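You operate a simulated robot arm through the tools that you are given. There is no shell and no other tool. Be economical: measure what you need, move in short steps, check, and stop when the job is done.

You run a simulated two-armed robot. Do the job below in one go: nothing can be reset, and whatever is moved stays where it is left.

Task
On the end of the snack counter, fold the striped towel in half and then in half again.

It is judged by the outcome, as a careful person would: the job done as asked, and still so three seconds after it is handed in. It fails if anything else is knocked over, pushed out of place, dropped, spilled or broken. Flat cloth is picked up by pressing the open fingertips on it (5 to 10 N) and closing them slowly along it; thin cloth reads only 2 to 8 mm in the jaws.

Robot
Two 7-joint arms with two-finger parallel grippers on one trunk, on a base that drives. Base frame: it is fixed to the floor where the robot stands at the start and does not move with it; the origin is under the middle of the robot, x ahead of it, y to its left, z up. Units: mm, degrees, N and s.
The left shoulder is at the start at [70, 134, 1176], the right one opposite. With the tool pointing down near the work surface each hand reaches from about 100 to 640 mm from the robot's upright axis, wherever it stands, measured 20 degrees to its own side. Places, roughly: end of the snack counter [600, 300, 900]. Payload 1.57 kg a hand.
Tool frame (each hand has its own): the origin (TCP) lies between the finger pads and is the grasp point; the fingertips stand 30 mm ahead of it; z points along the fingers, y is the line along which they close. Largest opening 80 mm; finger width 17, thickness 12; the body of the gripper, 40 by 82 mm, starts 80 mm behind the TCP.
Orientation is that of the tool frame in the base frame, as a unit quaternion [x, y, z, w]. With the fingers straight down and closing along the base's y, the tool's x points along the base's -x, its y along +y and its z along -z.

Tools
- The arms move only by the tool move_arm. It takes "left_commands", "right_commands" or both (then of equal length, played together; a hand with none holds still); each is a list of rows, each a list of 3 entries, a list of its own where there are three numbers: the shift along the tool's x, y, z in mm, then the turn, a rotation vector about the tool's x, y, z in degrees, then the opening, from 0 (shut) to 1 (fully open). In form: [[[x, y, z], [ax, ay, az], gripper], ...]. A call has 1 to 20 rows; each row shifts and turns the commanded pose from where the row before left it, along the tool's axes as they then stand. Rows are played at 5 a second. More than 50 mm and 8.6 degrees between two rows, or a gripper value outside its range, and nothing of the call is played. Where a pose cannot be reached the arm comes as near as it can. A force on the tool above 40 N (or 10 N above the force at the start of the call, whichever is more), or a blocked arm, ends the call early, and 0.2 s more pass. The fingers move at their own pace (about 153 mm/s each) and stop on an object; they squeeze with about 21 N. The grip force told is the motor's: it shows also when the fingers shut on nothing. Time passes only in rows, and 0.2 s behind the last, so rows that do not move let the fingers close. The reply holds the time, the measured pose of the TCP, the force on the tool along the base axes, the opening and the grip force, in the units named above and with some noise, with the torque about the TCP (base axes, N m) and any sound that the robot's microphone picked up.
- Cameras (640 x 400 px; columns grow to the right, rows downward): "scene" is now at [126.8, 4.1, 1388.8]; the picture's right is [0.09, -1.00, 0.00], its down [-0.78, -0.07, -0.62] and it looks along [0.62, 0.05, -0.78] (base axes); focal length 266 px, centre (320, 200). "left" rides on the left gripper at [72, 7, -122] in its tool frame; the picture's right is [-0.09, 1.00, 0.00], its down [-0.84, -0.08, -0.54] and it looks along [-0.54, -0.05, 0.84] (tool axes); focal length 238 px, centre (320, 200). "right" rides on the right gripper at [72, -7, -122] in its tool frame; the picture's right is [0.09, 1.00, 0.00], its down [-0.84, 0.08, -0.54] and it looks along [-0.54, 0.05, 0.84] (tool axes); focal length 238 px, centre (320, 200). There is no depth. A picture from a camera that has moved, and an enlarged one, comes with that camera's place and axes in the base frame and with its lens. The place of the scene camera against the robot may be out by one fixed shift of up to 12 mm in any direction.
- get_image(camera): a new picture of that camera. It takes no simulated time.
- lift_body(by): slides the trunk up (or, below 0, down) by that many mm; the arms and the scene camera ride with it, the base frame stays. It gives what a move gives, with no picture.
- drive_base(legs): drives the robot by 1 to 6 legs, each [ahead, left, turn to the left] in mm, mm and degrees, along the robot's own axes; the way and the turn of a leg run together, so that a leg with both is an arc; at most 1500 mm and 180 degrees a leg. The arms and the cameras ride along, it lands a little off, and it stops where it bumps. It gives what a move gives.
- pan_tilt(pan, tilt): turns the head with the scene camera to pan (to the left, within 86 degrees either way) and tilt (down, from -29 to 69), counted from straight ahead of the robot. It gives what a move gives.
- zoom(camera, box): a new picture of the part [left, top, right, bottom] of that camera's present view, enlarged. It takes no simulated time.
- finish_job(): hands the job in; it is judged then, once.

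Go step by step. Nothing tells you exact positions but the pictures and the camera data: compare them with the known pose of the tool, close in by small moves and look again before you grip or let go. The budget is 120 turns and 92 pictures, counting those below and the enlarged ones. Unless the task says otherwise, let go and move clear before handing in, and close with one line.

The tools are called after "Emit:" as name(argument=value, ...) on one line, values as JSON. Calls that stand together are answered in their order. move_arm: Moves the arms, as the interface text tells. Its arguments: {"type":"object","properties":{"left_commands":{"type":"array","items":{"type":"array"}},"right_commands":{"type":"array","items":{"type":"array"}}},"required":[]} The other tools are called the same way: lift_body (by) slides the trunk up or down; drive_base (legs) drives the base; pan_tilt (pan, tilt) turns the head that bears the scene camera; get_image (camera) takes a picture; zoom (camera, box) takes an enlarged picture of a part of a camera's view; finish_job () hands the job in.

At the start:

```text
time_s: 0.0
left_tool_pos: [430.8, 323.7, 1123.8]
left_ee_rot: [0.0, 1.0, 0.001, 0.0]
left_ft_force: [-0.9, -0.4, -0.3]
left_torque: [-0.01, -0.01, 0.0]
left_finger_gap: 79.9
left_finger_force: 0.2
right_tool_pos: [461.8, -125.6, 1092.0]
right_ee_rot: [-0.001, 1.0, 0.0, 0.0]
right_ft_force: [-0.4, 0.5, -0.5]
right_torque: [-0.01, -0.01, 0.01]
right_finger_gap: 79.8
right_finger_force: 0.0
trunk travel left (down, up): [-750.0, 190.0]
robot x, y, heading: [1.7, -0.5, 0.1]
head pan, tilt: [4.9, 51.4]
```

scene: 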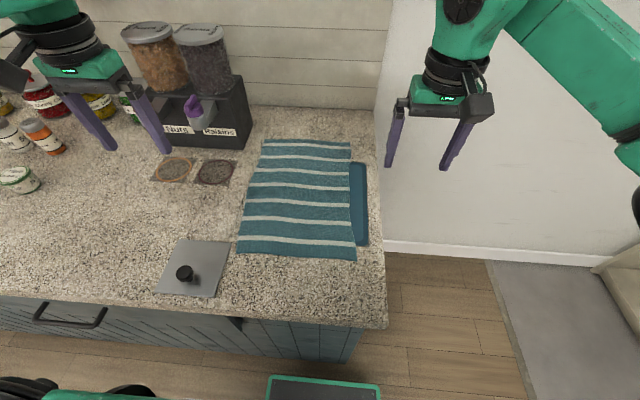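
right: 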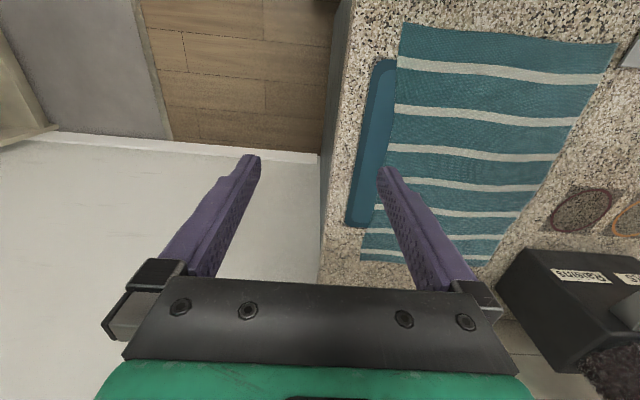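
left: 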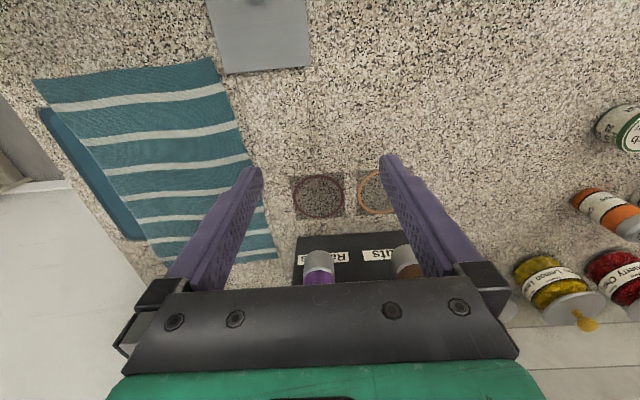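

I see the striped towel near the counter's right end, about x 365–730 and y −50 to 210, with a blue flat thing along its right side. First I look closer and check how much room the base has.

Emit:
zoom(camera="scene", box=[220, 120, 400, 270])

Emit:
pan_tilt(pan=-25, tilt=60)

Emit:
get_image(camera="scene")

```text
2.67 times, centred on (310, 195) of scene
camera zoom: at [126.8, 4.1, 1388.8], right [0.09, -1.0, 0.0], down [-0.78, -0.07, -0.62], along [0.62, 0.05, -0.78], focal length 710 px, centre (347, 213)
```

zoom: 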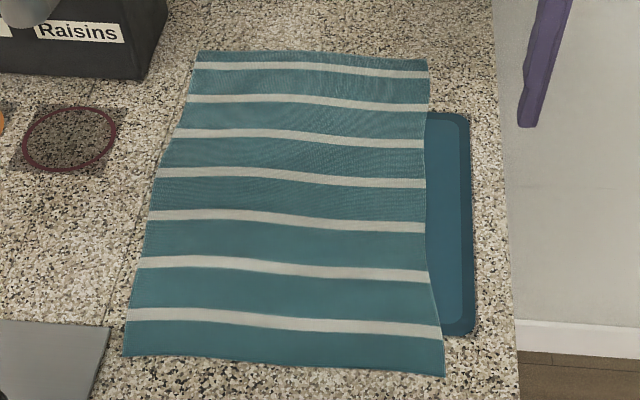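

```text
time_s: 0.9
left_tool_pos: [430.7, 324.2, 1122.3]
left_ee_rot: [-0.001, 1.0, 0.0, 0.0]
left_ft_force: [-0.2, 0.5, -0.1]
left_torque: [0.0, 0.01, -0.01]
left_finger_gap: 80.2
left_finger_force: 0.0
right_tool_pos: [462.4, -125.5, 1091.9]
right_ee_rot: [0.0, 1.0, -0.001, 0.001]
right_ft_force: [0.1, 0.4, 0.2]
right_torque: [0.03, 0.01, 0.02]
right_finger_gap: 80.3
right_finger_force: 0.2
trunk travel left (down, up): [-750.0, 190.0]
robot x, y, heading: [-0.2, 3.7, 0.0]
head pan, tilt: [-25.0, 60.0]
```

```text
87 pictures are left
camera scene: at [111.8, -30.3, 1378.2], right [-0.42, -0.91, 0.0], down [-0.79, 0.37, -0.5], along [0.45, -0.21, -0.87], focal length 266 px, centre (320, 200)
```

scene: 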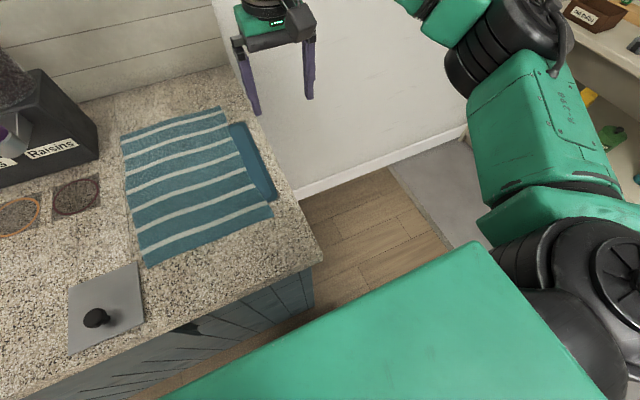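

The towel lies flat, overlapping a thin blue tray on its right, which I must not shift. The far edge at x≈725 is beyond reach, so I check the gap between base and counter.

Emit:
pan_tilt(pan=0, tilt=69)

Emit:
get_image(camera="scene")

```text
time_s: 1.8
left_tool_pos: [431.2, 324.7, 1124.0]
left_ee_rot: [0.0, 1.0, 0.0, 0.0]
left_ft_force: [-0.5, -0.3, 0.0]
left_torque: [0.03, 0.01, -0.02]
left_finger_gap: 80.1
left_finger_force: 0.1
right_tool_pos: [463.0, -125.5, 1093.2]
right_ee_rot: [0.001, 1.0, 0.0, 0.0]
right_ft_force: [-0.8, -0.5, -0.1]
right_torque: [0.02, -0.01, -0.03]
right_finger_gap: 80.1
right_finger_force: 0.1
trunk travel left (down, up): [-750.0, 190.0]
robot x, y, heading: [0.4, 1.7, 0.0]
head pan, tilt: [0.0, 68.8]
```

```text
86 pictures are left
camera scene: at [107.2, -2.4, 1368.8], right [0.0, -1.0, 0.0], down [-0.93, 0.0, -0.36], along [0.36, 0.0, -0.93], focal length 266 px, centre (320, 200)
```

scene: 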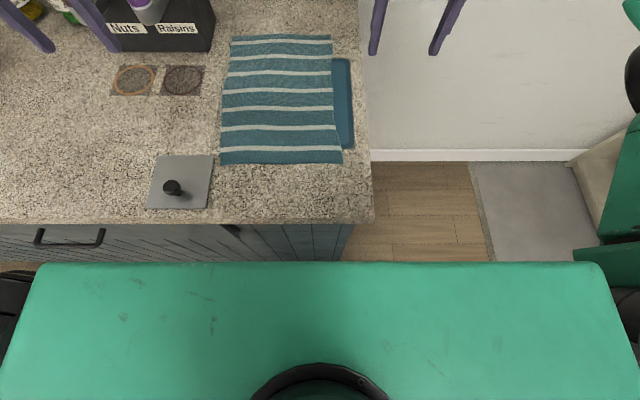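

Wall is about x 890; counter front about x 245. I swing the right hand out past the counter end and tilt it back to see the gap between base and cabinet.

Emit:
move_arm(right_commands=[[[0, -45, 0], [0, 0, 0], 1], [[0, -45, 0], [0, 0, 0], 1], [[0, -45, 0], [0, 0, 0], 1], [[0, -25, 0], [0, 8.5, 0], 1], [[0, 0, 0], [0, 8.5, 0], 1], [[0, 0, 0], [0, 8.5, 0], 1], [[0, 0, 0], [0, 0, 0], 1]])

Emit:
get_image(camera="right")

```text
time_s: 3.4
left_tool_pos: [431.3, 323.4, 1123.8]
left_ee_rot: [0.0, 1.0, 0.0, 0.0]
left_ft_force: [0.0, 0.1, -0.3]
left_torque: [0.04, 0.03, 0.02]
left_finger_gap: 80.1
left_finger_force: 0.0
right_tool_pos: [448.5, -275.9, 1088.4]
right_ee_rot: [0.002, 0.976, 0.0, -0.219]
right_ft_force: [-0.1, 0.2, 0.1]
right_torque: [0.0, -0.02, 0.01]
right_finger_gap: 80.2
right_finger_force: 0.1
right hand out of reach, approached as far as the arm can: row 6
trunk travel left (down, up): [-750.0, 190.0]
robot x, y, heading: [4.1, 1.8, -0.0]
head pan, tilt: [0.0, 68.8]
```

```text
85 pictures are left
camera right: at [435.0, -283.1, 1228.4], right [-0.08, 1.0, 0.04], down [0.99, 0.08, 0.13], along [0.13, 0.05, -0.99], focal length 238 px, centre (320, 200)
```

right: 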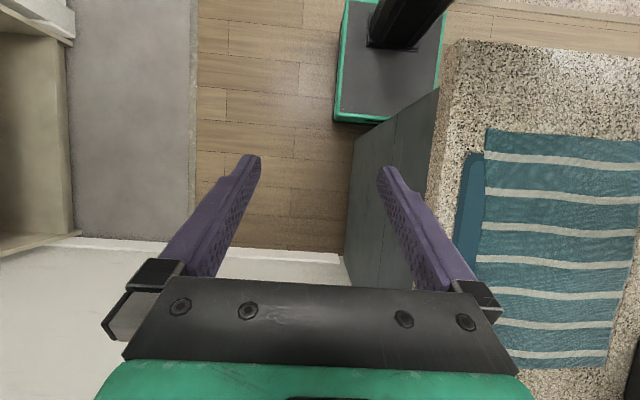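

The base front is at about x 225 and the cabinet at about x 290, so there is ~60 mm ahead. I'll centre on the towel (left 85 mm) and creep 35 mm ahead, with hands raised.

Emit:
move_arm(right_commands=[[[0, 0, 0], [0, -8.5, 0], 1], [[0, 0, 0], [0, -8.5, 0], 1], [[0, 0, 0], [0, -8.5, 0], 1], [[0, 45, 0], [0, 0, 0], 1], [[0, 45, 0], [0, 0, 0], 1]])

Emit:
drive_base(legs=[[0, 85, 0], [35, 0, 0]])

Emit:
pan_tilt(pan=0, tilt=52)

Emit:
get_image(camera="scene")

```text
time_s: 4.6
left_tool_pos: [432.5, 325.5, 1122.2]
left_ee_rot: [0.001, 1.0, -0.002, -0.002]
left_ft_force: [0.4, 0.1, -0.2]
left_torque: [-0.03, 0.02, -0.02]
left_finger_gap: 80.2
left_finger_force: 0.2
right_tool_pos: [450.4, -182.1, 1085.9]
right_ee_rot: [0.001, 1.0, -0.001, 0.0]
right_ft_force: [0.0, 0.4, -0.2]
right_torque: [-0.03, 0.03, -0.03]
right_finger_gap: 80.1
right_finger_force: 0.0
trunk travel left (down, up): [-750.0, 190.0]
robot x, y, heading: [3.1, -1.6, -0.2]
head pan, tilt: [0.0, 68.8]
```

```text
time_s: 6.2
left_tool_pos: [458.5, 407.4, 1126.7]
left_ee_rot: [0.0, 1.0, 0.001, 0.002]
left_ft_force: [-0.3, 0.2, -0.3]
left_torque: [0.02, -0.04, -0.02]
left_finger_gap: 80.1
left_finger_force: 0.2
right_tool_pos: [478.2, -101.7, 1086.9]
right_ee_rot: [0.0, 1.0, 0.001, 0.003]
right_ft_force: [-1.0, -0.1, -0.5]
right_torque: [0.06, -0.06, 0.03]
right_finger_gap: 79.8
right_finger_force: 0.0
trunk travel left (down, up): [-750.0, 190.0]
robot x, y, heading: [33.7, 89.4, 0.2]
head pan, tilt: [0.0, 68.8]
```

```text
time_s: 7.0
left_tool_pos: [465.7, 411.6, 1123.2]
left_ee_rot: [-0.001, 1.0, 0.0, -0.001]
left_ft_force: [-1.1, -0.3, -0.8]
left_torque: [0.02, 0.02, -0.01]
left_finger_gap: 79.7
left_finger_force: 0.0
right_tool_pos: [484.8, -98.7, 1084.6]
right_ee_rot: [-0.001, 1.0, 0.0, 0.0]
right_ft_force: [0.1, -0.1, 0.1]
right_torque: [0.01, 0.03, 0.0]
right_finger_gap: 79.9
right_finger_force: 0.0
trunk travel left (down, up): [-750.0, 190.0]
robot x, y, heading: [32.1, 85.0, 0.0]
head pan, tilt: [0.0, 52.0]
```

```text
84 pictures are left
camera scene: at [162.2, 83.5, 1387.9], right [0.0, -1.0, 0.0], down [-0.79, 0.0, -0.61], along [0.61, 0.0, -0.79], focal length 266 px, centre (320, 200)
```

scene: 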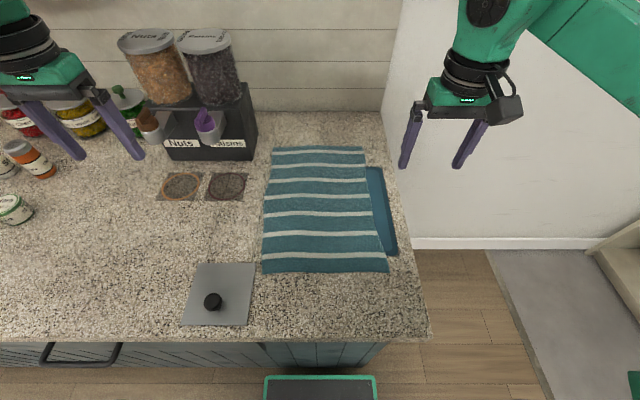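

Towel's far edge is at x≈717 (y −34 to 212), near edge at x≈365; the rack lies left of y≈250. I bring both hands over the far corners, tilted 30° forward, still high, with half-open jaws.

Emit:
move_arm(left_commands=[[[-20, -45, 0], [0, 0, 0], 0.6], [[-20, -45, 0], [0, 0, 0], 0.6], [[-20, -45, 0], [0, 0, 0], 0.6], [[-20, -45, 0], [0, 0, 0], 0.6], [[-20, -45, 0], [0, 0, 0], 0.6], [[-5, 0, 0], [0, -7.5, 0], 0.6], [[-5, 0, 0], [0, -7.5, 0], 0.6], [[-5, 0, 0], [0, -7.5, 0], 0.6], [[-5, 0, 0], [0, -7.5, 0], 0.6], [[0, 0, 36], [0, 0, 0], 0.6], [[0, 0, 36], [0, 0, 0], 0.6], [[0, 0, 36], [0, 0, 0], 0.6], [[0, 0, 30], [0, 0, 0], 0.6]], right_commands=[[[-20, 18, 0], [0, 0, 0], 0.6], [[-20, 18, 0], [0, 0, 0], 0.6], [[-20, 18, 0], [0, 0, 0], 0.6], [[-20, 18, 0], [0, 0, 0], 0.6], [[-20, 18, 0], [0, 0, 0], 0.6], [[-5, 0, 0], [0, -7.5, 0], 0.6], [[-5, 0, 0], [0, -7.5, 0], 0.6], [[-5, 0, 0], [0, -7.5, 0], 0.6], [[-5, 0, 0], [0, -7.5, 0], 0.6], [[0, 0, 27], [0, 0, 0], 0.6], [[0, 0, 27], [0, 0, 0], 0.6], [[0, 0, 27], [0, 0, 0], 0.6], [[0, 0, 27], [0, 0, 0], 0.6]])

Emit:
get_image(camera="left")

Emit:
get_image(camera="right")

Emit:
get_image(camera="scene")

```text
time_s: 9.8
left_tool_pos: [627.2, 212.8, 996.3]
left_ee_rot: [-0.001, 0.966, -0.001, 0.258]
left_ft_force: [-0.3, -0.1, -0.3]
left_torque: [-0.01, 0.03, -0.01]
left_finger_gap: 47.8
left_finger_force: 0.1
left hand out of reach, approached as far as the arm can: row 5
right_tool_pos: [661.5, -7.6, 994.8]
right_ee_rot: [0.0, 0.966, -0.001, 0.258]
right_ft_force: [0.9, -0.4, 0.1]
right_torque: [0.02, 0.02, 0.01]
right_finger_gap: 48.0
right_finger_force: 0.0
trunk travel left (down, up): [-750.0, 190.0]
robot x, y, heading: [32.3, 84.4, 0.0]
head pan, tilt: [0.0, 52.0]
```

```text
83 pictures are left
camera left: at [504.0, 219.9, 1066.1], right [0.08, 1.0, 0.04], down [0.46, -0.08, 0.89], along [0.89, -0.05, -0.46], focal length 238 px, centre (320, 200)
```

left: 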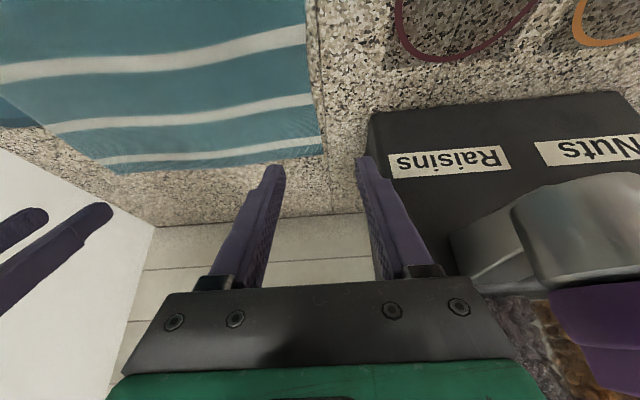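

```text
82 pictures are left
camera right: at [538.0, -14.3, 1063.8], right [-0.08, 1.0, -0.05], down [0.46, 0.08, 0.89], along [0.89, 0.05, -0.46], focal length 238 px, centre (320, 200)
```

right: 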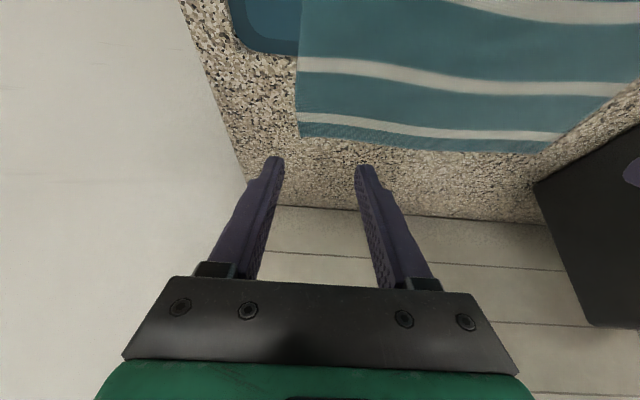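

```text
81 pictures are left
camera scene: at [164.4, 84.2, 1387.8], right [0.0, -1.0, 0.0], down [-0.79, 0.0, -0.61], along [0.61, 0.0, -0.79], focal length 266 px, centre (320, 200)
```

scene: 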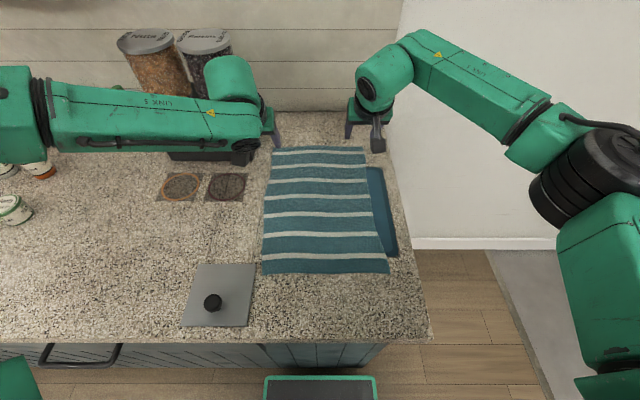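

Both cameras agree: far corners at about (718,−31) and (716,213), with the rack clear left of y≈259. I approach to about 20 mm above the counter at the corners.

Emit:
move_arm(left_commands=[[[-13, -14, 37], [0, 0, 0], 0.6], [[-13, -14, 37], [0, 0, 0], 0.6], [[0, 0, 0], [0, 0, 0], 0.6]], right_commands=[[[1.6, -1, 28], [0, 0, 0], 0.6], [[1.6, -1, 28], [0, 0, 0], 0.6], [[0, 0, 0], [0, 0, 0], 0.6]])

Emit:
get_image(camera="left")

Emit:
get_image(camera="right")

```text
time_s: 10.6
left_tool_pos: [634.3, 221.9, 972.5]
left_ee_rot: [-0.001, 0.965, 0.0, 0.261]
left_ft_force: [0.5, 0.3, 1.3]
left_torque: [0.0, 0.01, 0.04]
left_finger_gap: 48.1
left_finger_force: 0.1
left hand out of reach, approached as far as the arm can: row 1, 2
right_tool_pos: [683.5, -9.6, 947.9]
right_ee_rot: [-0.001, 0.966, 0.0, 0.259]
right_ft_force: [0.8, 0.3, 0.1]
right_torque: [0.03, 0.0, 0.01]
right_finger_gap: 47.8
right_finger_force: 0.1
trunk travel left (down, up): [-750.0, 190.0]
robot x, y, heading: [39.2, 85.2, 0.0]
head pan, tilt: [0.0, 52.0]
```

```text
80 pictures are left
camera left: at [511.0, 229.8, 1041.5], right [0.08, 1.0, 0.04], down [0.45, -0.08, 0.89], along [0.89, -0.05, -0.46], focal length 238 px, centre (320, 200)
```

left: 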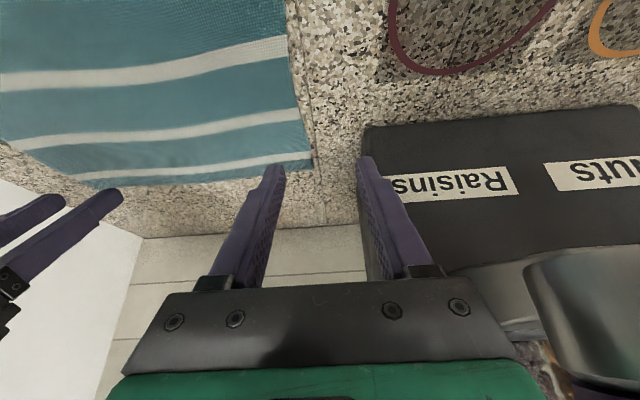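

```text
79 pictures are left
camera right: at [560.1, -16.4, 1016.3], right [-0.08, 1.0, -0.05], down [0.45, 0.08, 0.89], along [0.89, 0.05, -0.46], focal length 238 px, centre (320, 200)
```

right: 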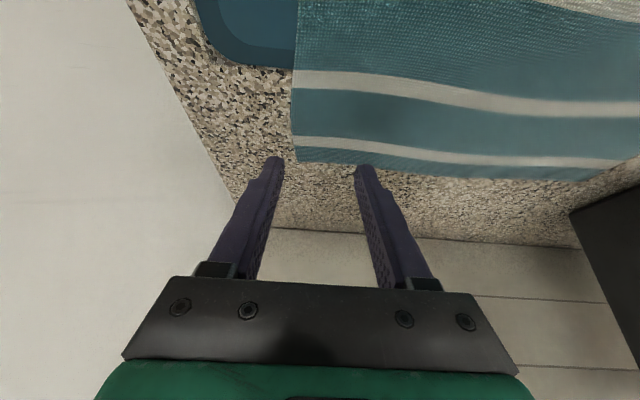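

The left arm is stuck in an awkward elbow-out posture and can't extend. I back it off, un-tilt it close to the robot, and bring it inward, so it can be re-extended straight ahead.

Emit:
move_arm(left_commands=[[[20, 0, -40], [0, 0, 0], 0.6], [[20, 0, -40], [0, 0, 0], 0.6], [[20, 0, -40], [0, 0, 0], 0.6], [[10, 0, -20], [0, 7.5, 0], 0.6], [[20, 0, 0], [0, 7.5, 0], 0.6], [[30, 0, 0], [0, 7.5, 0], 0.6], [[30, 0, 0], [0, 7.5, 0], 0.6], [[40, 0, 0], [0, 0, 0], 0.6], [[30, 0, 0], [0, 0, 0], 0.6], [[30, 0, 0], [0, 0, 0], 0.6], [[0, -20, 0], [0, 0, 0], 0.6], [[0, -20, 0], [0, 0, 0], 0.6]])

Emit:
get_image(camera="scene")

```text
time_s: 13.2
left_tool_pos: [341.2, 175.8, 1050.0]
left_ee_rot: [-0.001, 1.0, 0.0, 0.001]
left_ft_force: [0.3, -0.8, -0.6]
left_torque: [0.0, 0.01, 0.05]
left_finger_gap: 48.0
left_finger_force: 0.0
left hand out of reach, approached as far as the arm can: row 10
right_tool_pos: [685.4, -10.2, 946.5]
right_ee_rot: [-0.001, 0.966, 0.001, 0.259]
right_ft_force: [-0.1, -0.6, 0.0]
right_torque: [0.0, 0.0, 0.01]
right_finger_gap: 48.1
right_finger_force: 0.1
trunk travel left (down, up): [-750.0, 190.0]
robot x, y, heading: [28.4, 85.7, 0.0]
head pan, tilt: [0.0, 52.0]
```

```text
78 pictures are left
camera scene: at [161.8, 82.7, 1388.0], right [0.0, -1.0, 0.0], down [-0.79, 0.0, -0.61], along [0.61, 0.0, -0.79], focal length 266 px, centre (320, 200)
```

scene: 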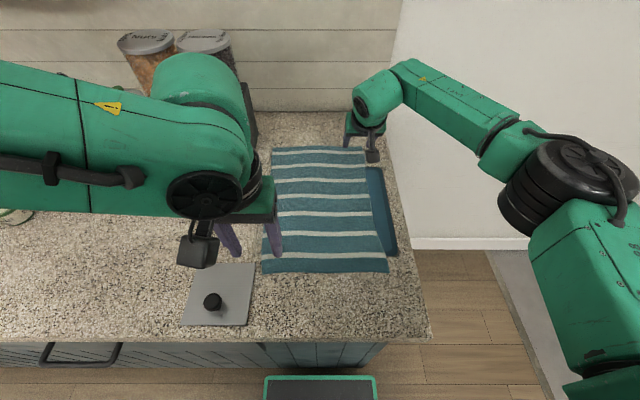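

Now I extend the left arm straight ahead at y≈185 to see whether the posture recovers.

Emit:
move_arm(left_commands=[[[-40, 0, 0], [0, 0, 0], 0.6], [[-40, 0, 0], [0, 0, 0], 0.6], [[-40, 0, 0], [0, 0, 0], 0.6], [[-40, 0, 0], [0, 0, 0], 0.6], [[-40, 0, 0], [0, 0, 0], 0.6], [[-35, 0, 0], [0, -7.5, 0], 0.6], [[-30, 0, 0], [0, -7.5, 0], 0.6], [[-30, 0, 0], [0, -7.5, 0], 0.6], [[-20, 0, 0], [0, -7.5, 0], 0.6]])

Emit:
get_image(camera="scene")

```text
time_s: 15.2
left_tool_pos: [631.0, 200.4, 1070.9]
left_ee_rot: [0.0, 0.966, 0.0, 0.26]
left_ft_force: [-0.7, 0.7, -0.3]
left_torque: [-0.03, 0.02, 0.02]
left_finger_gap: 47.9
left_finger_force: 0.0
left hand out of reach, approached as far as the arm can: row 5, 6, 8
right_tool_pos: [684.1, -9.1, 947.1]
right_ee_rot: [-0.001, 0.966, 0.0, 0.26]
right_ft_force: [1.0, -0.8, 0.3]
right_torque: [0.0, 0.01, 0.0]
right_finger_gap: 48.0
right_finger_force: 0.0
trunk travel left (down, up): [-750.0, 190.0]
robot x, y, heading: [35.3, 87.0, 0.3]
head pan, tilt: [0.0, 52.0]
```

```text
77 pictures are left
camera scene: at [160.3, 83.3, 1388.1], right [0.0, -1.0, 0.0], down [-0.79, 0.0, -0.62], along [0.62, 0.0, -0.79], focal length 266 px, centre (320, 200)
```

scene: 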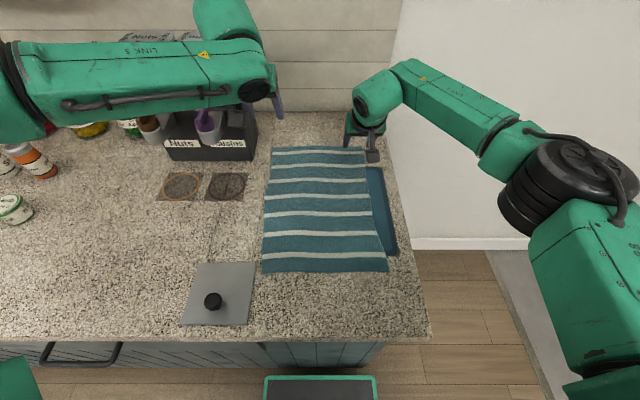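

The left wrist seems limited in yaw because its forearm comes in from the left. I turn the left hand clockwise about the vertical by 34° to relieve it, then lower towards the corner.

Emit:
move_arm(left_commands=[[[0, 0, 0], [4.25, 0, 7.36], 0.6], [[0, 0, 0], [4.25, 0, 7.36], 0.6], [[0, 0, 0], [4.25, 0, 7.36], 0.6], [[0, 0, 0], [4.25, 0, 7.36], 0.6], [[5, 4, 38], [0, 0, 0], 0.6], [[5, 4, 38], [0, 0, 0], 0.6], [[0, 0, 0], [0, 0, 0], 0.6]])

Emit:
get_image(camera="left")

Emit:
get_image(camera="scene")

```text
time_s: 16.8
left_tool_pos: [651.1, 197.3, 1003.1]
left_ee_rot: [0.282, 0.924, -0.075, 0.248]
left_ft_force: [0.9, 0.7, 0.2]
left_torque: [0.0, -0.02, 0.01]
left_finger_gap: 48.1
left_finger_force: 0.0
left hand out of reach, approached as far as the arm can: row 6
right_tool_pos: [684.4, -8.2, 947.0]
right_ee_rot: [-0.001, 0.966, 0.001, 0.259]
right_ft_force: [0.5, 0.2, 0.2]
right_torque: [0.0, 0.02, 0.01]
right_finger_gap: 48.0
right_finger_force: 0.1
trunk travel left (down, up): [-750.0, 190.0]
robot x, y, heading: [32.2, 85.7, 0.3]
head pan, tilt: [0.0, 52.0]
```

```text
76 pictures are left
camera left: at [552.2, 272.5, 1073.5], right [0.62, 0.78, 0.05], down [0.33, -0.32, 0.89], along [0.71, -0.54, -0.46], focal length 238 px, centre (320, 200)
```

left: 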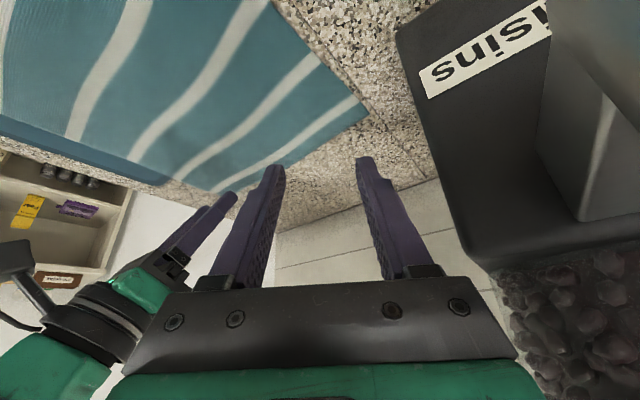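

```text
75 pictures are left
camera scene: at [159.6, 83.3, 1388.2], right [0.0, -1.0, 0.0], down [-0.79, 0.0, -0.62], along [0.62, 0.0, -0.79], focal length 266 px, centre (320, 200)
```

scene: 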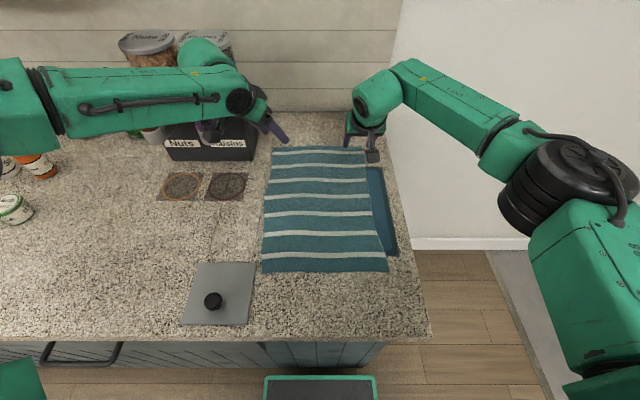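

The left arm does better further to its own side. I raise both hands, shift the robot 70 mm to the right, and then bring both hands back over the corners.

Emit:
move_arm(left_commands=[[[-15, 0, -26], [0, 0, 0], 0.6], [[0, 0, 0], [0, 0, 0], 0.6]], right_commands=[[[-15, 0, -26], [0, 0, 0], 0.6], [[-15, 0, -26], [0, 0, 0], 0.6]])

Emit:
drive_base(legs=[[0, -70, 0]])

Emit:
move_arm(left_commands=[[[0, 0, 0], [-4.25, 0, -7.36], 0.6], [[0, 0, 0], [-4.25, 0, -7.36], 0.6], [[0, 25, 0], [0, 0, 0], 0.6], [[0, 25, 0], [0, 0, 0], 0.6], [[0, 0, 0], [0, 0, 0], 0.6]], right_commands=[[[0, 15, 0], [0, 0, 0], 0.6], [[0, 15, 0], [0, 0, 0], 0.6], [[0, 15, 0], [0, 0, 0], 0.6], [[0, 15, 0], [0, 0, 0], 0.6], [[0, 10, 0], [0, 0, 0], 0.6]])

Emit:
get_image(camera="scene")

```text
time_s: 17.4
left_tool_pos: [651.2, 197.7, 1034.4]
left_ee_rot: [0.282, 0.924, -0.076, 0.248]
left_ft_force: [0.2, 0.0, 0.0]
left_torque: [0.02, -0.02, 0.02]
left_finger_gap: 48.0
left_finger_force: 0.0
right_tool_pos: [682.9, -8.7, 1006.3]
right_ee_rot: [-0.001, 0.966, 0.0, 0.259]
right_ft_force: [-0.1, 0.1, -0.5]
right_torque: [0.01, -0.01, -0.02]
right_finger_gap: 48.2
right_finger_force: 0.0
trunk travel left (down, up): [-750.0, 190.0]
robot x, y, heading: [32.1, 87.6, -0.1]
head pan, tilt: [0.0, 52.0]
```

```text
time_s: 18.4
left_tool_pos: [650.2, 130.9, 1033.5]
left_ee_rot: [0.28, 0.924, -0.076, 0.248]
left_ft_force: [-0.9, -0.9, -0.1]
left_torque: [-0.04, 0.02, 0.0]
left_finger_gap: 47.9
left_finger_force: 0.2
right_tool_pos: [683.8, -76.4, 1005.5]
right_ee_rot: [-0.001, 0.966, -0.001, 0.259]
right_ft_force: [-0.2, 0.5, 0.2]
right_torque: [0.0, 0.02, 0.0]
right_finger_gap: 48.1
right_finger_force: 0.1
trunk travel left (down, up): [-750.0, 190.0]
robot x, y, heading: [36.9, 16.3, 0.2]
head pan, tilt: [0.0, 52.0]
```

```text
time_s: 19.6
left_tool_pos: [663.1, 174.5, 1032.9]
left_ee_rot: [0.141, 0.956, -0.038, 0.255]
left_ft_force: [0.4, 0.5, 0.2]
left_torque: [0.01, 0.02, 0.01]
left_finger_gap: 47.9
left_finger_force: 0.1
right_tool_pos: [684.2, -7.8, 1006.9]
right_ee_rot: [-0.002, 0.966, 0.001, 0.259]
right_ft_force: [-0.5, 0.6, -0.6]
right_torque: [0.02, 0.03, -0.01]
right_finger_gap: 48.0
right_finger_force: 0.0
trunk travel left (down, up): [-750.0, 190.0]
robot x, y, heading: [32.5, 13.0, 0.2]
head pan, tilt: [0.0, 52.0]
```

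```text
74 pictures are left
camera scene: at [161.1, 13.3, 1388.1], right [0.0, -1.0, 0.0], down [-0.79, 0.0, -0.62], along [0.62, 0.0, -0.79], focal length 266 px, centre (320, 200)
```

scene: 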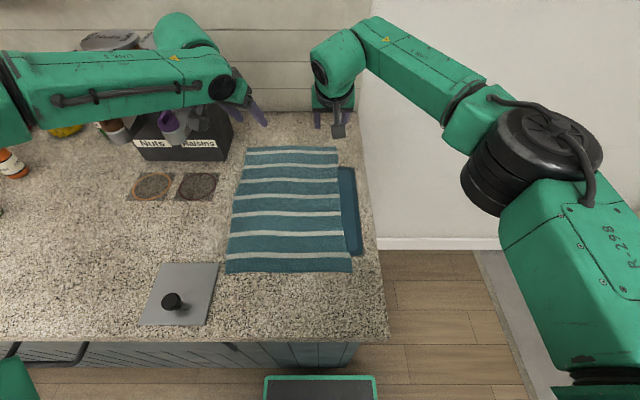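

Now no reach trouble. I lower both hands to about 20 mm above the corners.

Emit:
move_arm(left_commands=[[[9.3, 8, 28.5], [0, 0, 0], 0.6], [[9.3, 8, 28.5], [0, 0, 0], 0.6], [[9.3, 8, 28.5], [0, 0, 0], 0.6], [[0, 0, 0], [0, 0, 0], 0.6]], right_commands=[[[9.5, -1.3, 18.4], [0, 0, 0], 0.6], [[9.5, -1.3, 18.4], [0, 0, 0], 0.6], [[9.5, -1.3, 18.4], [0, 0, 0], 0.6], [[0, 0, 0], [0, 0, 0], 0.6]])

Emit:
get_image(camera="left")

Emit:
get_image(camera="right")

```text
time_s: 20.6
left_tool_pos: [670.0, 200.5, 954.0]
left_ee_rot: [0.141, 0.955, -0.038, 0.256]
left_ft_force: [0.4, 0.3, -0.1]
left_torque: [0.02, 0.03, 0.0]
left_finger_gap: 48.0
left_finger_force: 0.1
left hand out of reach, approached as far as the arm can: row 2, 3
right_tool_pos: [686.4, -12.8, 943.4]
right_ee_rot: [-0.001, 0.966, 0.0, 0.259]
right_ft_force: [-0.1, 0.1, 0.0]
right_torque: [0.0, -0.01, 0.0]
right_finger_gap: 48.3
right_finger_force: 0.1
trunk travel left (down, up): [-750.0, 190.0]
robot x, y, heading: [34.6, 15.6, 0.2]
head pan, tilt: [0.0, 52.0]
```

```text
73 pictures are left
camera left: at [554.1, 243.8, 1022.9], right [0.36, 0.93, 0.05], down [0.41, -0.21, 0.89], along [0.84, -0.3, -0.46], focal length 238 px, centre (320, 200)
```

left: 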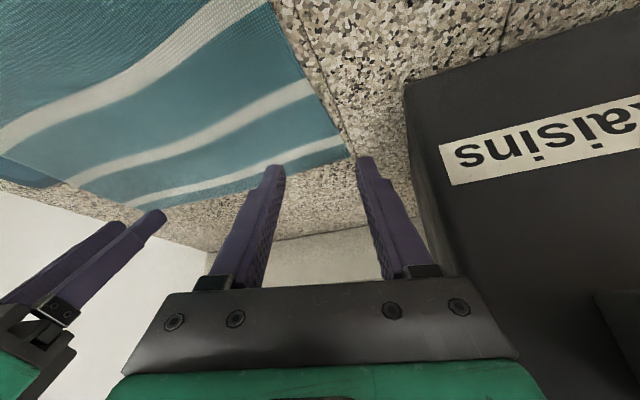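

```text
72 pictures are left
camera right: at [563.4, -19.5, 1013.2], right [-0.08, 1.0, -0.05], down [0.45, 0.08, 0.89], along [0.89, 0.05, -0.46], focal length 238 px, centre (320, 200)
```

right: 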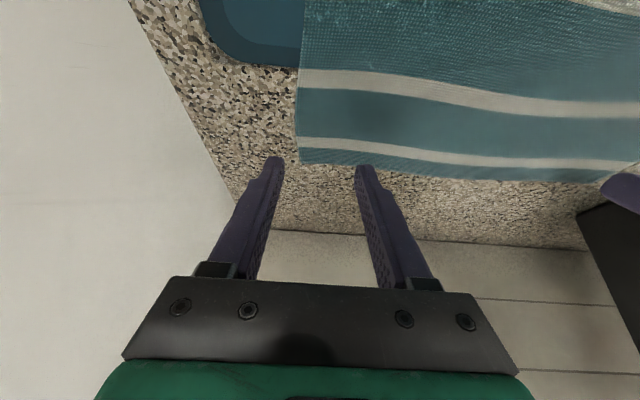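

The left hand stalls only as it gets low, so lowering the trunk should help. I raise both hands 75 mm and lower the trunk 65 mm.

Emit:
move_arm(left_commands=[[[-12.5, 0, -21.7], [0, 0, 0], 0.6], [[-12.5, 0, -21.7], [0, 0, 0], 0.6], [[-12.5, 0, -21.7], [0, 0, 0], 0.6]], right_commands=[[[-12.5, 0, -21.7], [0, 0, 0], 0.6], [[-12.5, 0, -21.7], [0, 0, 0], 0.6], [[-12.5, 0, -21.7], [0, 0, 0], 0.6]])

Emit:
lift_body(by=-65)

Emit:
get_image(camera="scene")

```text
time_s: 21.4
left_tool_pos: [666.9, 201.9, 1029.7]
left_ee_rot: [0.141, 0.956, -0.038, 0.256]
left_ft_force: [0.5, -0.1, 0.3]
left_torque: [-0.01, 0.02, -0.01]
left_finger_gap: 48.1
left_finger_force: 0.1
right_tool_pos: [686.0, -11.4, 1020.3]
right_ee_rot: [-0.002, 0.966, 0.0, 0.258]
right_ft_force: [0.8, -1.0, -0.3]
right_torque: [-0.02, -0.01, 0.0]
right_finger_gap: 48.0
right_finger_force: 0.0
trunk travel left (down, up): [-750.0, 190.0]
robot x, y, heading: [29.7, 15.5, 0.2]
head pan, tilt: [0.0, 52.0]
```

```text
time_s: 22.4
left_tool_pos: [667.1, 202.0, 964.7]
left_ee_rot: [0.14, 0.956, -0.038, 0.256]
left_ft_force: [0.2, -0.3, 0.4]
left_torque: [-0.01, 0.0, 0.01]
left_finger_gap: 48.0
left_finger_force: 0.0
right_tool_pos: [686.0, -11.1, 955.3]
right_ee_rot: [-0.002, 0.966, 0.001, 0.259]
right_ft_force: [-0.1, -0.1, -0.5]
right_torque: [-0.01, 0.01, -0.03]
right_finger_gap: 47.9
right_finger_force: 0.1
trunk travel left (down, up): [-685.0, 255.0]
robot x, y, heading: [34.5, 17.7, -0.2]
head pan, tilt: [0.0, 52.0]
```

```text
71 pictures are left
camera scene: at [160.8, 13.6, 1323.1], right [0.0, -1.0, 0.0], down [-0.79, 0.0, -0.62], along [0.62, 0.0, -0.79], focal length 266 px, centre (320, 200)
```

scene: 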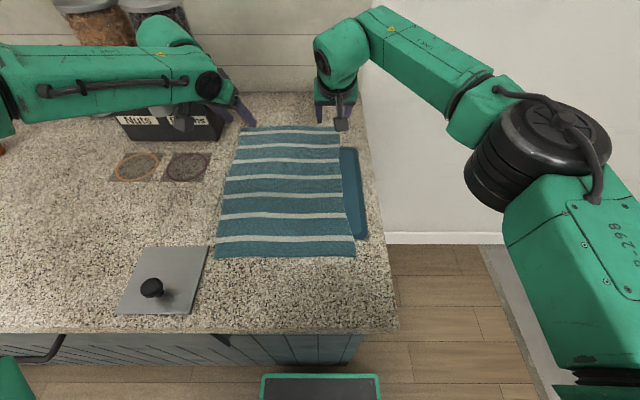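

Good. Now the left hand goes forward and inward to the corner.

Emit:
move_arm(left_commands=[[[-5, -3, 14.3], [0, 0, 0], 0.6], [[-5, -3, 14.3], [0, 0, 0], 0.6], [[0, 0, 0], [0, 0, 0], 0.6]])

Emit:
get_image(camera="left")

```text
time_s: 23.2
left_tool_pos: [684.2, 189.5, 945.6]
left_ee_rot: [0.142, 0.955, -0.038, 0.257]
left_ft_force: [0.6, 0.2, -0.9]
left_torque: [-0.06, 0.01, 0.01]
left_finger_gap: 48.1
left_finger_force: 0.1
left hand out of reach, approached as far as the arm can: row 2
right_tool_pos: [685.3, -12.0, 955.5]
right_ee_rot: [-0.002, 0.966, 0.001, 0.26]
right_ft_force: [0.5, -0.5, -0.4]
right_torque: [-0.02, -0.01, 0.03]
right_finger_gap: 47.9
right_finger_force: 0.1
trunk travel left (down, up): [-685.0, 255.0]
robot x, y, heading: [36.0, 20.8, 0.1]
head pan, tilt: [0.0, 52.0]
```

```text
70 pictures are left
camera left: at [567.6, 233.8, 1015.1], right [0.36, 0.93, 0.05], down [0.41, -0.2, 0.89], along [0.84, -0.3, -0.46], focal length 238 px, centre (320, 200)
```

left: 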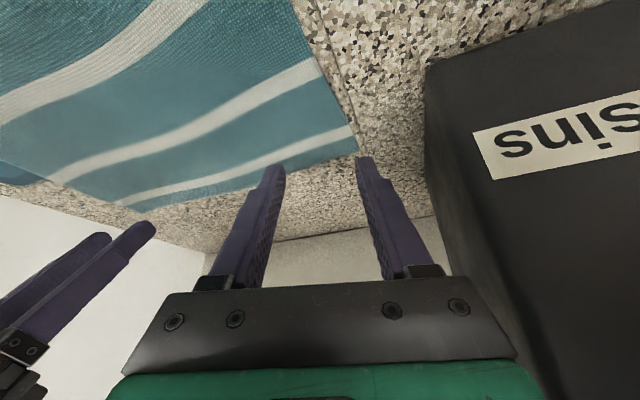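

Left fingers are now over the corner with both tips inside the towel. I nudge the right hand inward and level with the left, then lower by the trunk.

Emit:
move_arm(right_commands=[[[5, 10, 8.7], [0, 0, 0], 0.6], [[0, 0, 0], [0, 0, 0], 0.6]])

Emit:
lift_body(by=-13)

Emit:
get_image(camera="left")

Emit:
get_image(camera="right")

```text
time_s: 23.8
left_tool_pos: [683.7, 190.1, 945.2]
left_ee_rot: [0.14, 0.956, -0.038, 0.256]
left_ft_force: [0.4, -0.6, -0.3]
left_torque: [0.03, 0.02, 0.0]
left_finger_gap: 47.9
left_finger_force: 0.1
right_tool_pos: [686.6, -3.3, 946.1]
right_ee_rot: [-0.001, 0.966, 0.001, 0.259]
right_ft_force: [0.1, 0.3, 0.1]
right_torque: [0.02, 0.0, 0.01]
right_finger_gap: 48.1
right_finger_force: 0.1
trunk travel left (down, up): [-685.0, 255.0]
robot x, y, heading: [37.6, 13.6, -0.1]
head pan, tilt: [0.0, 52.0]
```

```text
time_s: 24.4
left_tool_pos: [684.4, 191.0, 932.5]
left_ee_rot: [0.141, 0.956, -0.037, 0.256]
left_ft_force: [-0.5, -0.2, 0.0]
left_torque: [-0.01, -0.01, 0.01]
left_finger_gap: 47.7
left_finger_force: 0.1
right_tool_pos: [687.5, -2.7, 931.5]
right_ee_rot: [-0.002, 0.966, 0.0, 0.26]
right_ft_force: [1.0, -0.5, -0.1]
right_torque: [0.0, -0.02, 0.02]
right_finger_gap: 47.9
right_finger_force: 0.1
trunk travel left (down, up): [-672.0, 268.0]
robot x, y, heading: [37.8, 11.7, 0.3]
head pan, tilt: [0.0, 52.0]
```

```text
69 pictures are left
camera left: at [567.6, 233.8, 1002.1], right [0.36, 0.93, 0.05], down [0.41, -0.2, 0.89], along [0.84, -0.3, -0.46], focal length 238 px, centre (320, 200)
```

left: 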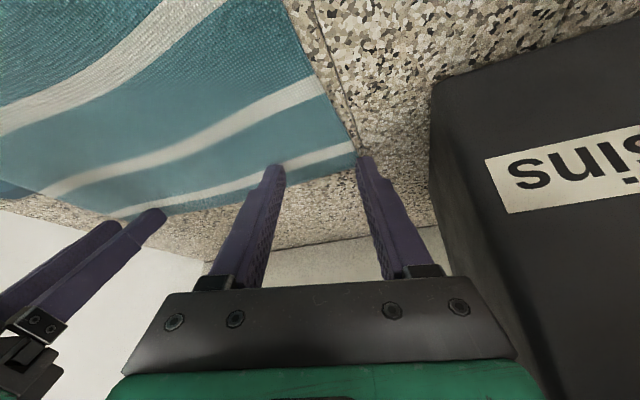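

```text
68 pictures are left
camera right: at [563.0, -10.2, 1001.2], right [-0.08, 1.0, -0.05], down [0.45, 0.08, 0.89], along [0.89, 0.05, -0.46], focal length 238 px, centre (320, 200)
```

right: 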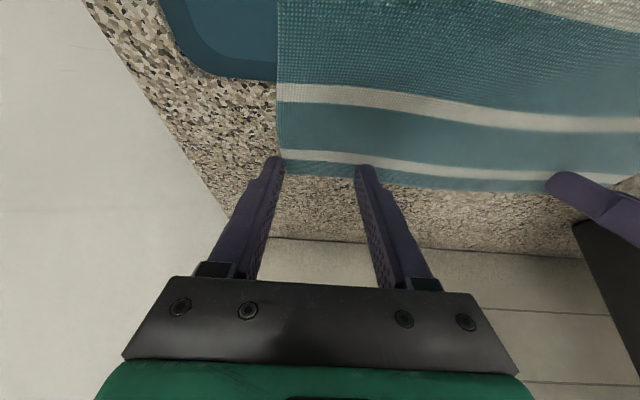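

Tips are ~5 mm above the cloth and a bit too close to the edges. I shift both a little inward and touch down in small steps.

Emit:
move_arm(left_commands=[[[4.6, -10, -2.6], [0, 0, 0], 0.6], [[1.5, 0, 2.6], [0, 0, 0], 0.6], [[1.5, 0, 2.6], [0, 0, 0], 0.6], [[0, 0, 0], [0, 0, 0], 0.6]], right_commands=[[[6.9, 8, -4], [0, 0, 0], 0.6], [[1.5, 0, 2.6], [0, 0, 0], 0.6], [[1.5, 0, 2.6], [0, 0, 0], 0.6], [[0, 0, 0], [0, 0, 0], 0.6]])

```text
time_s: 25.4
left_tool_pos: [673.6, 183.5, 931.2]
left_ee_rot: [0.142, 0.954, -0.038, 0.261]
left_ft_force: [3.1, -0.9, 12.8]
left_torque: [0.12, -0.26, -0.02]
left_finger_gap: 48.3
left_finger_force: 0.0
right_tool_pos: [676.0, 4.5, 931.4]
right_ee_rot: [-0.001, 0.964, 0.002, 0.264]
right_ft_force: [4.1, 0.9, 22.4]
right_torque: [-0.08, -0.27, 0.01]
right_finger_gap: 47.7
right_finger_force: 0.0
trunk travel left (down, up): [-672.0, 268.0]
robot x, y, heading: [34.3, 17.8, 0.3]
head pan, tilt: [0.0, 52.0]
```

Contact at about z 905, pressing somewhat hard. I ease to ~7 N each.

Emit:
move_arm(left_commands=[[[-0.7, 0, -1.3], [0, 0, 0], 0.6], [[0, 0, 0], [0, 0, 0], 0.6]], right_commands=[[[-2, 0, -3.4], [0, 0, 0], 0.6], [[0, 0, 0], [0, 0, 0], 0.6]])

Emit:
get_image(camera="left")

Emit:
get_image(camera="right")

```text
time_s: 26.0
left_tool_pos: [673.4, 182.2, 932.2]
left_ee_rot: [0.142, 0.955, -0.038, 0.259]
left_ft_force: [-1.8, 0.1, 17.3]
left_torque: [0.15, -0.16, 0.0]
left_finger_gap: 48.2
left_finger_force: 0.3
right_tool_pos: [673.8, 4.5, 931.3]
right_ee_rot: [-0.001, 0.966, 0.001, 0.259]
right_ft_force: [1.4, -0.5, 5.9]
right_torque: [-0.01, -0.05, -0.03]
right_finger_gap: 48.1
right_finger_force: 0.0
trunk travel left (down, up): [-672.0, 268.0]
robot x, y, heading: [35.1, 15.5, 0.3]
head pan, tilt: [0.0, 52.0]
```

```text
67 pictures are left
camera left: at [556.6, 225.1, 1000.3], right [0.36, 0.93, 0.05], down [0.41, -0.21, 0.89], along [0.84, -0.3, -0.45], focal length 238 px, centre (320, 200)
```

left: 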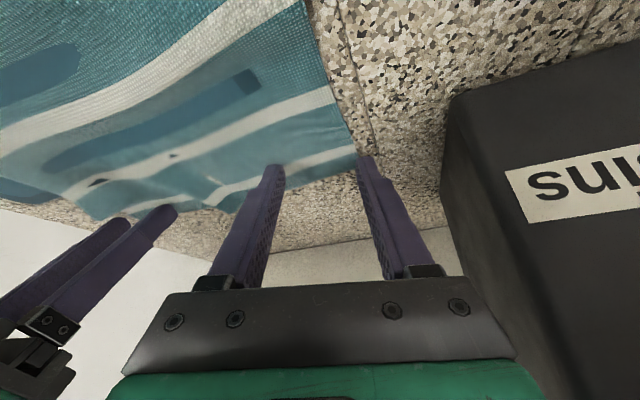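

```text
66 pictures are left
camera right: at [550.3, -2.6, 1000.6], right [-0.08, 1.0, -0.05], down [0.45, 0.08, 0.89], along [0.89, 0.05, -0.46], focal length 238 px, centre (320, 200)
```

right: 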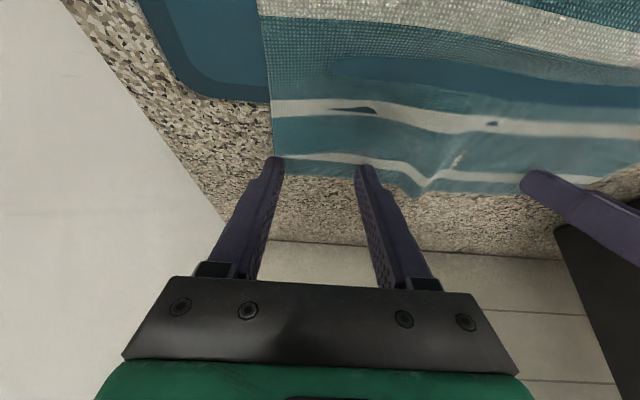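

Cloth is touched at both corners. I ease the left slightly and close both jaws slowly while pressing.

Emit:
move_arm(left_commands=[[[-1, 0, -1.6], [0, 0, 0], 0.55], [[0, 0, 0], [0, 0, 0], 0.5], [[0, 0, 0], [0, 0, 0], 0.44], [[0, 0, 0], [0, 0, 0], 0.38], [[0, 0, 0], [0, 0, 0], 0.32], [[0, 0, 0], [0, 0, 0], 0.26], [[0, 0, 0], [0, 0, 0], 0.2], [[0, 0, 0], [0, 0, 0], 0.14], [[0, 0, 0], [0, 0, 0], 0.08], [[0, 0, 0], [0, 0, 0], 0], [[0, 0, 0], [0, 0, 0], 0], [[0, 0, 0], [0, 0, 0], 0]], right_commands=[[[0, 0, 0], [0, 0, 0], 0.55], [[0, 0, 0], [0, 0, 0], 0.5], [[0, 0, 0], [0, 0, 0], 0.44], [[0, 0, 0], [0, 0, 0], 0.38], [[0, 0, 0], [0, 0, 0], 0.32], [[0, 0, 0], [0, 0, 0], 0.26], [[0, 0, 0], [0, 0, 0], 0.2], [[0, 0, 0], [0, 0, 0], 0.14], [[0, 0, 0], [0, 0, 0], 0.08], [[0, 0, 0], [0, 0, 0], 0], [[0, 0, 0], [0, 0, 0], 0], [[0, 0, 0], [0, 0, 0], 0]])

Emit:
get_image(camera="left")

Emit:
get_image(camera="right")

```text
time_s: 28.6
left_tool_pos: [673.8, 183.9, 932.2]
left_ee_rot: [0.142, 0.955, -0.038, 0.258]
left_ft_force: [-0.7, -0.8, 8.8]
left_torque: [-0.09, -0.07, 0.01]
left_finger_gap: 2.8
left_finger_force: 20.7
right_tool_pos: [675.3, 5.6, 933.2]
right_ee_rot: [-0.001, 0.965, 0.0, 0.262]
right_ft_force: [-0.7, 0.4, 8.8]
right_torque: [0.1, -0.1, -0.02]
right_finger_gap: 0.3
right_finger_force: 21.1
trunk travel left (down, up): [-672.0, 268.0]
robot x, y, heading: [33.6, 14.5, -0.3]
head pan, tilt: [0.0, 52.0]
```

```text
65 pictures are left
camera left: at [557.0, 225.8, 1001.3], right [0.36, 0.93, 0.05], down [0.41, -0.2, 0.89], along [0.84, -0.3, -0.45], focal length 238 px, centre (320, 200)
```

left: 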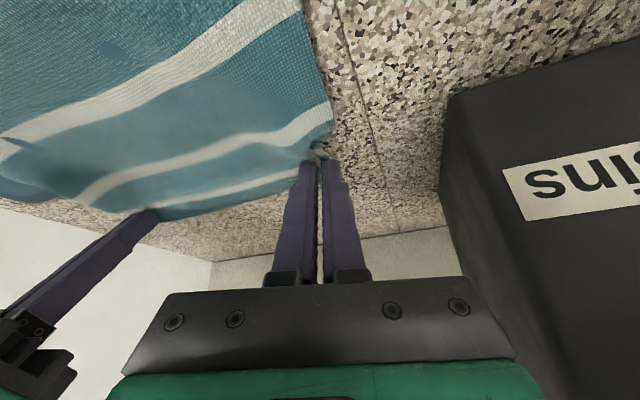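

```text
64 pictures are left
camera right: at [551.8, -2.4, 1001.3], right [-0.08, 1.0, -0.05], down [0.45, 0.08, 0.89], along [0.89, 0.05, -0.45], focal length 238 px, centre (320, 200)
```

right: 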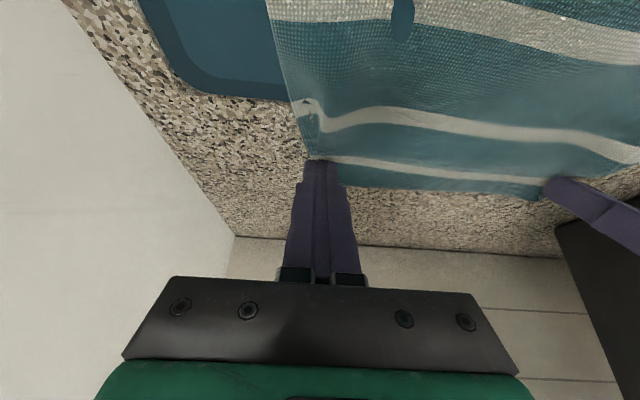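

The left hand holds cloth (2.8 mm), the right closed on nothing (0.3 mm). I lift the right a little, open it and re-place it further inside the edge.

Emit:
move_arm(right_commands=[[[-7.5, 0, -13], [0, 0, 0], 0], [[0, 0, 0], [0, 0, 0], 0.5], [[8, 9, -4.6], [0, 0, 0], 0.5], [[0, 0, 0], [0, 0, 0], 0.5]])

Emit:
get_image(camera="right")

```text
time_s: 29.6
left_tool_pos: [674.8, 182.2, 931.8]
left_ee_rot: [0.142, 0.955, -0.038, 0.259]
left_ft_force: [-1.0, 0.6, 13.8]
left_torque: [-0.05, -0.08, -0.01]
left_finger_gap: 2.7
left_finger_force: 20.9
right_tool_pos: [668.9, 13.8, 947.9]
right_ee_rot: [-0.001, 0.965, 0.001, 0.261]
right_ft_force: [-0.3, -0.4, -0.6]
right_torque: [0.01, -0.03, -0.01]
right_finger_gap: 40.0
right_finger_force: 0.1
trunk travel left (down, up): [-672.0, 268.0]
robot x, y, heading: [31.6, 14.4, 0.1]
head pan, tilt: [0.0, 52.0]
```

```text
63 pictures are left
camera right: at [544.9, 6.4, 1016.1], right [-0.08, 1.0, -0.05], down [0.45, 0.08, 0.89], along [0.89, 0.05, -0.46], focal length 238 px, centre (320, 200)
```

right: 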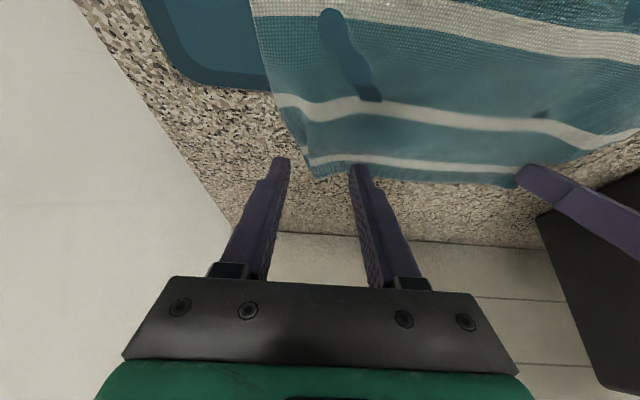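

The corner has shifted to about y≈8. I move the right hand 14 mm further inward and press again.

Emit:
move_arm(right_commands=[[[0, 14, 0], [0, 0, 0], 0.5], [[4, 0, 6.9], [0, 0, 0], 0.5], [[3, 0, 5.2], [0, 0, 0], 0.5], [[2, 0, 3.5], [0, 0, 0], 0.5], [[0, 0, 0], [0, 0, 0], 0.5]])

```text
time_s: 30.8
left_tool_pos: [671.7, 181.7, 931.9]
left_ee_rot: [0.143, 0.955, -0.038, 0.259]
left_ft_force: [1.1, -1.1, 7.0]
left_torque: [-0.07, -0.12, -0.02]
left_finger_gap: 2.3
left_finger_force: 20.6
right_tool_pos: [667.4, 28.0, 931.4]
right_ee_rot: [-0.001, 0.965, 0.002, 0.263]
right_ft_force: [3.4, -0.1, 22.5]
right_torque: [-0.41, -0.27, 0.0]
right_finger_gap: 39.8
right_finger_force: 0.0
trunk travel left (down, up): [-672.0, 268.0]
robot x, y, heading: [32.7, 11.2, 0.2]
head pan, tilt: [0.0, 52.0]
```

Pressing 22 N; I ease to about 9 N and close slowly.

Emit:
move_arm(right_commands=[[[-1.5, 0, -2.4], [0, 0, 0], 0.5], [[0, 0, 0], [0, 0, 0], 0.45], [[0, 0, 0], [0, 0, 0], 0.4], [[0, 0, 0], [0, 0, 0], 0.35], [[0, 0, 0], [0, 0, 0], 0.3], [[0, 0, 0], [0, 0, 0], 0.25], [[0, 0, 0], [0, 0, 0], 0.2], [[0, 0, 0], [0, 0, 0], 0.15], [[0, 0, 0], [0, 0, 0], 0.1], [[0, 0, 0], [0, 0, 0], 0.05], [[0, 0, 0], [0, 0, 0], 0], [[0, 0, 0], [0, 0, 0], 0]])

Emit:
get_image(camera="right")

```text
time_s: 33.4
left_tool_pos: [672.9, 182.7, 932.4]
left_ee_rot: [0.142, 0.955, -0.038, 0.258]
left_ft_force: [-0.4, -1.2, 5.6]
left_torque: [-0.06, -0.03, -0.03]
left_finger_gap: 2.4
left_finger_force: 21.1
right_tool_pos: [665.3, 27.3, 931.8]
right_ee_rot: [-0.001, 0.965, 0.001, 0.261]
right_ft_force: [0.0, -1.5, 16.1]
right_torque: [-0.02, -0.13, 0.03]
right_finger_gap: 0.1
right_finger_force: 21.2
trunk travel left (down, up): [-672.0, 268.0]
robot x, y, heading: [35.6, 15.7, 0.3]
head pan, tilt: [0.0, 52.0]
```

```text
62 pictures are left
camera right: at [542.6, 20.4, 1001.0], right [-0.08, 1.0, -0.04], down [0.45, 0.08, 0.89], along [0.89, 0.05, -0.45], focal length 238 px, centre (320, 200)
```

right: 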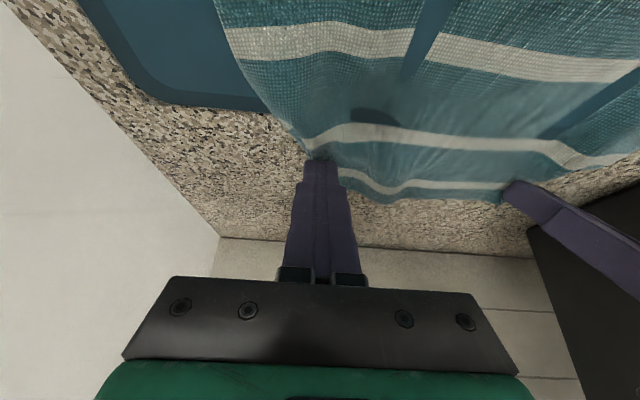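

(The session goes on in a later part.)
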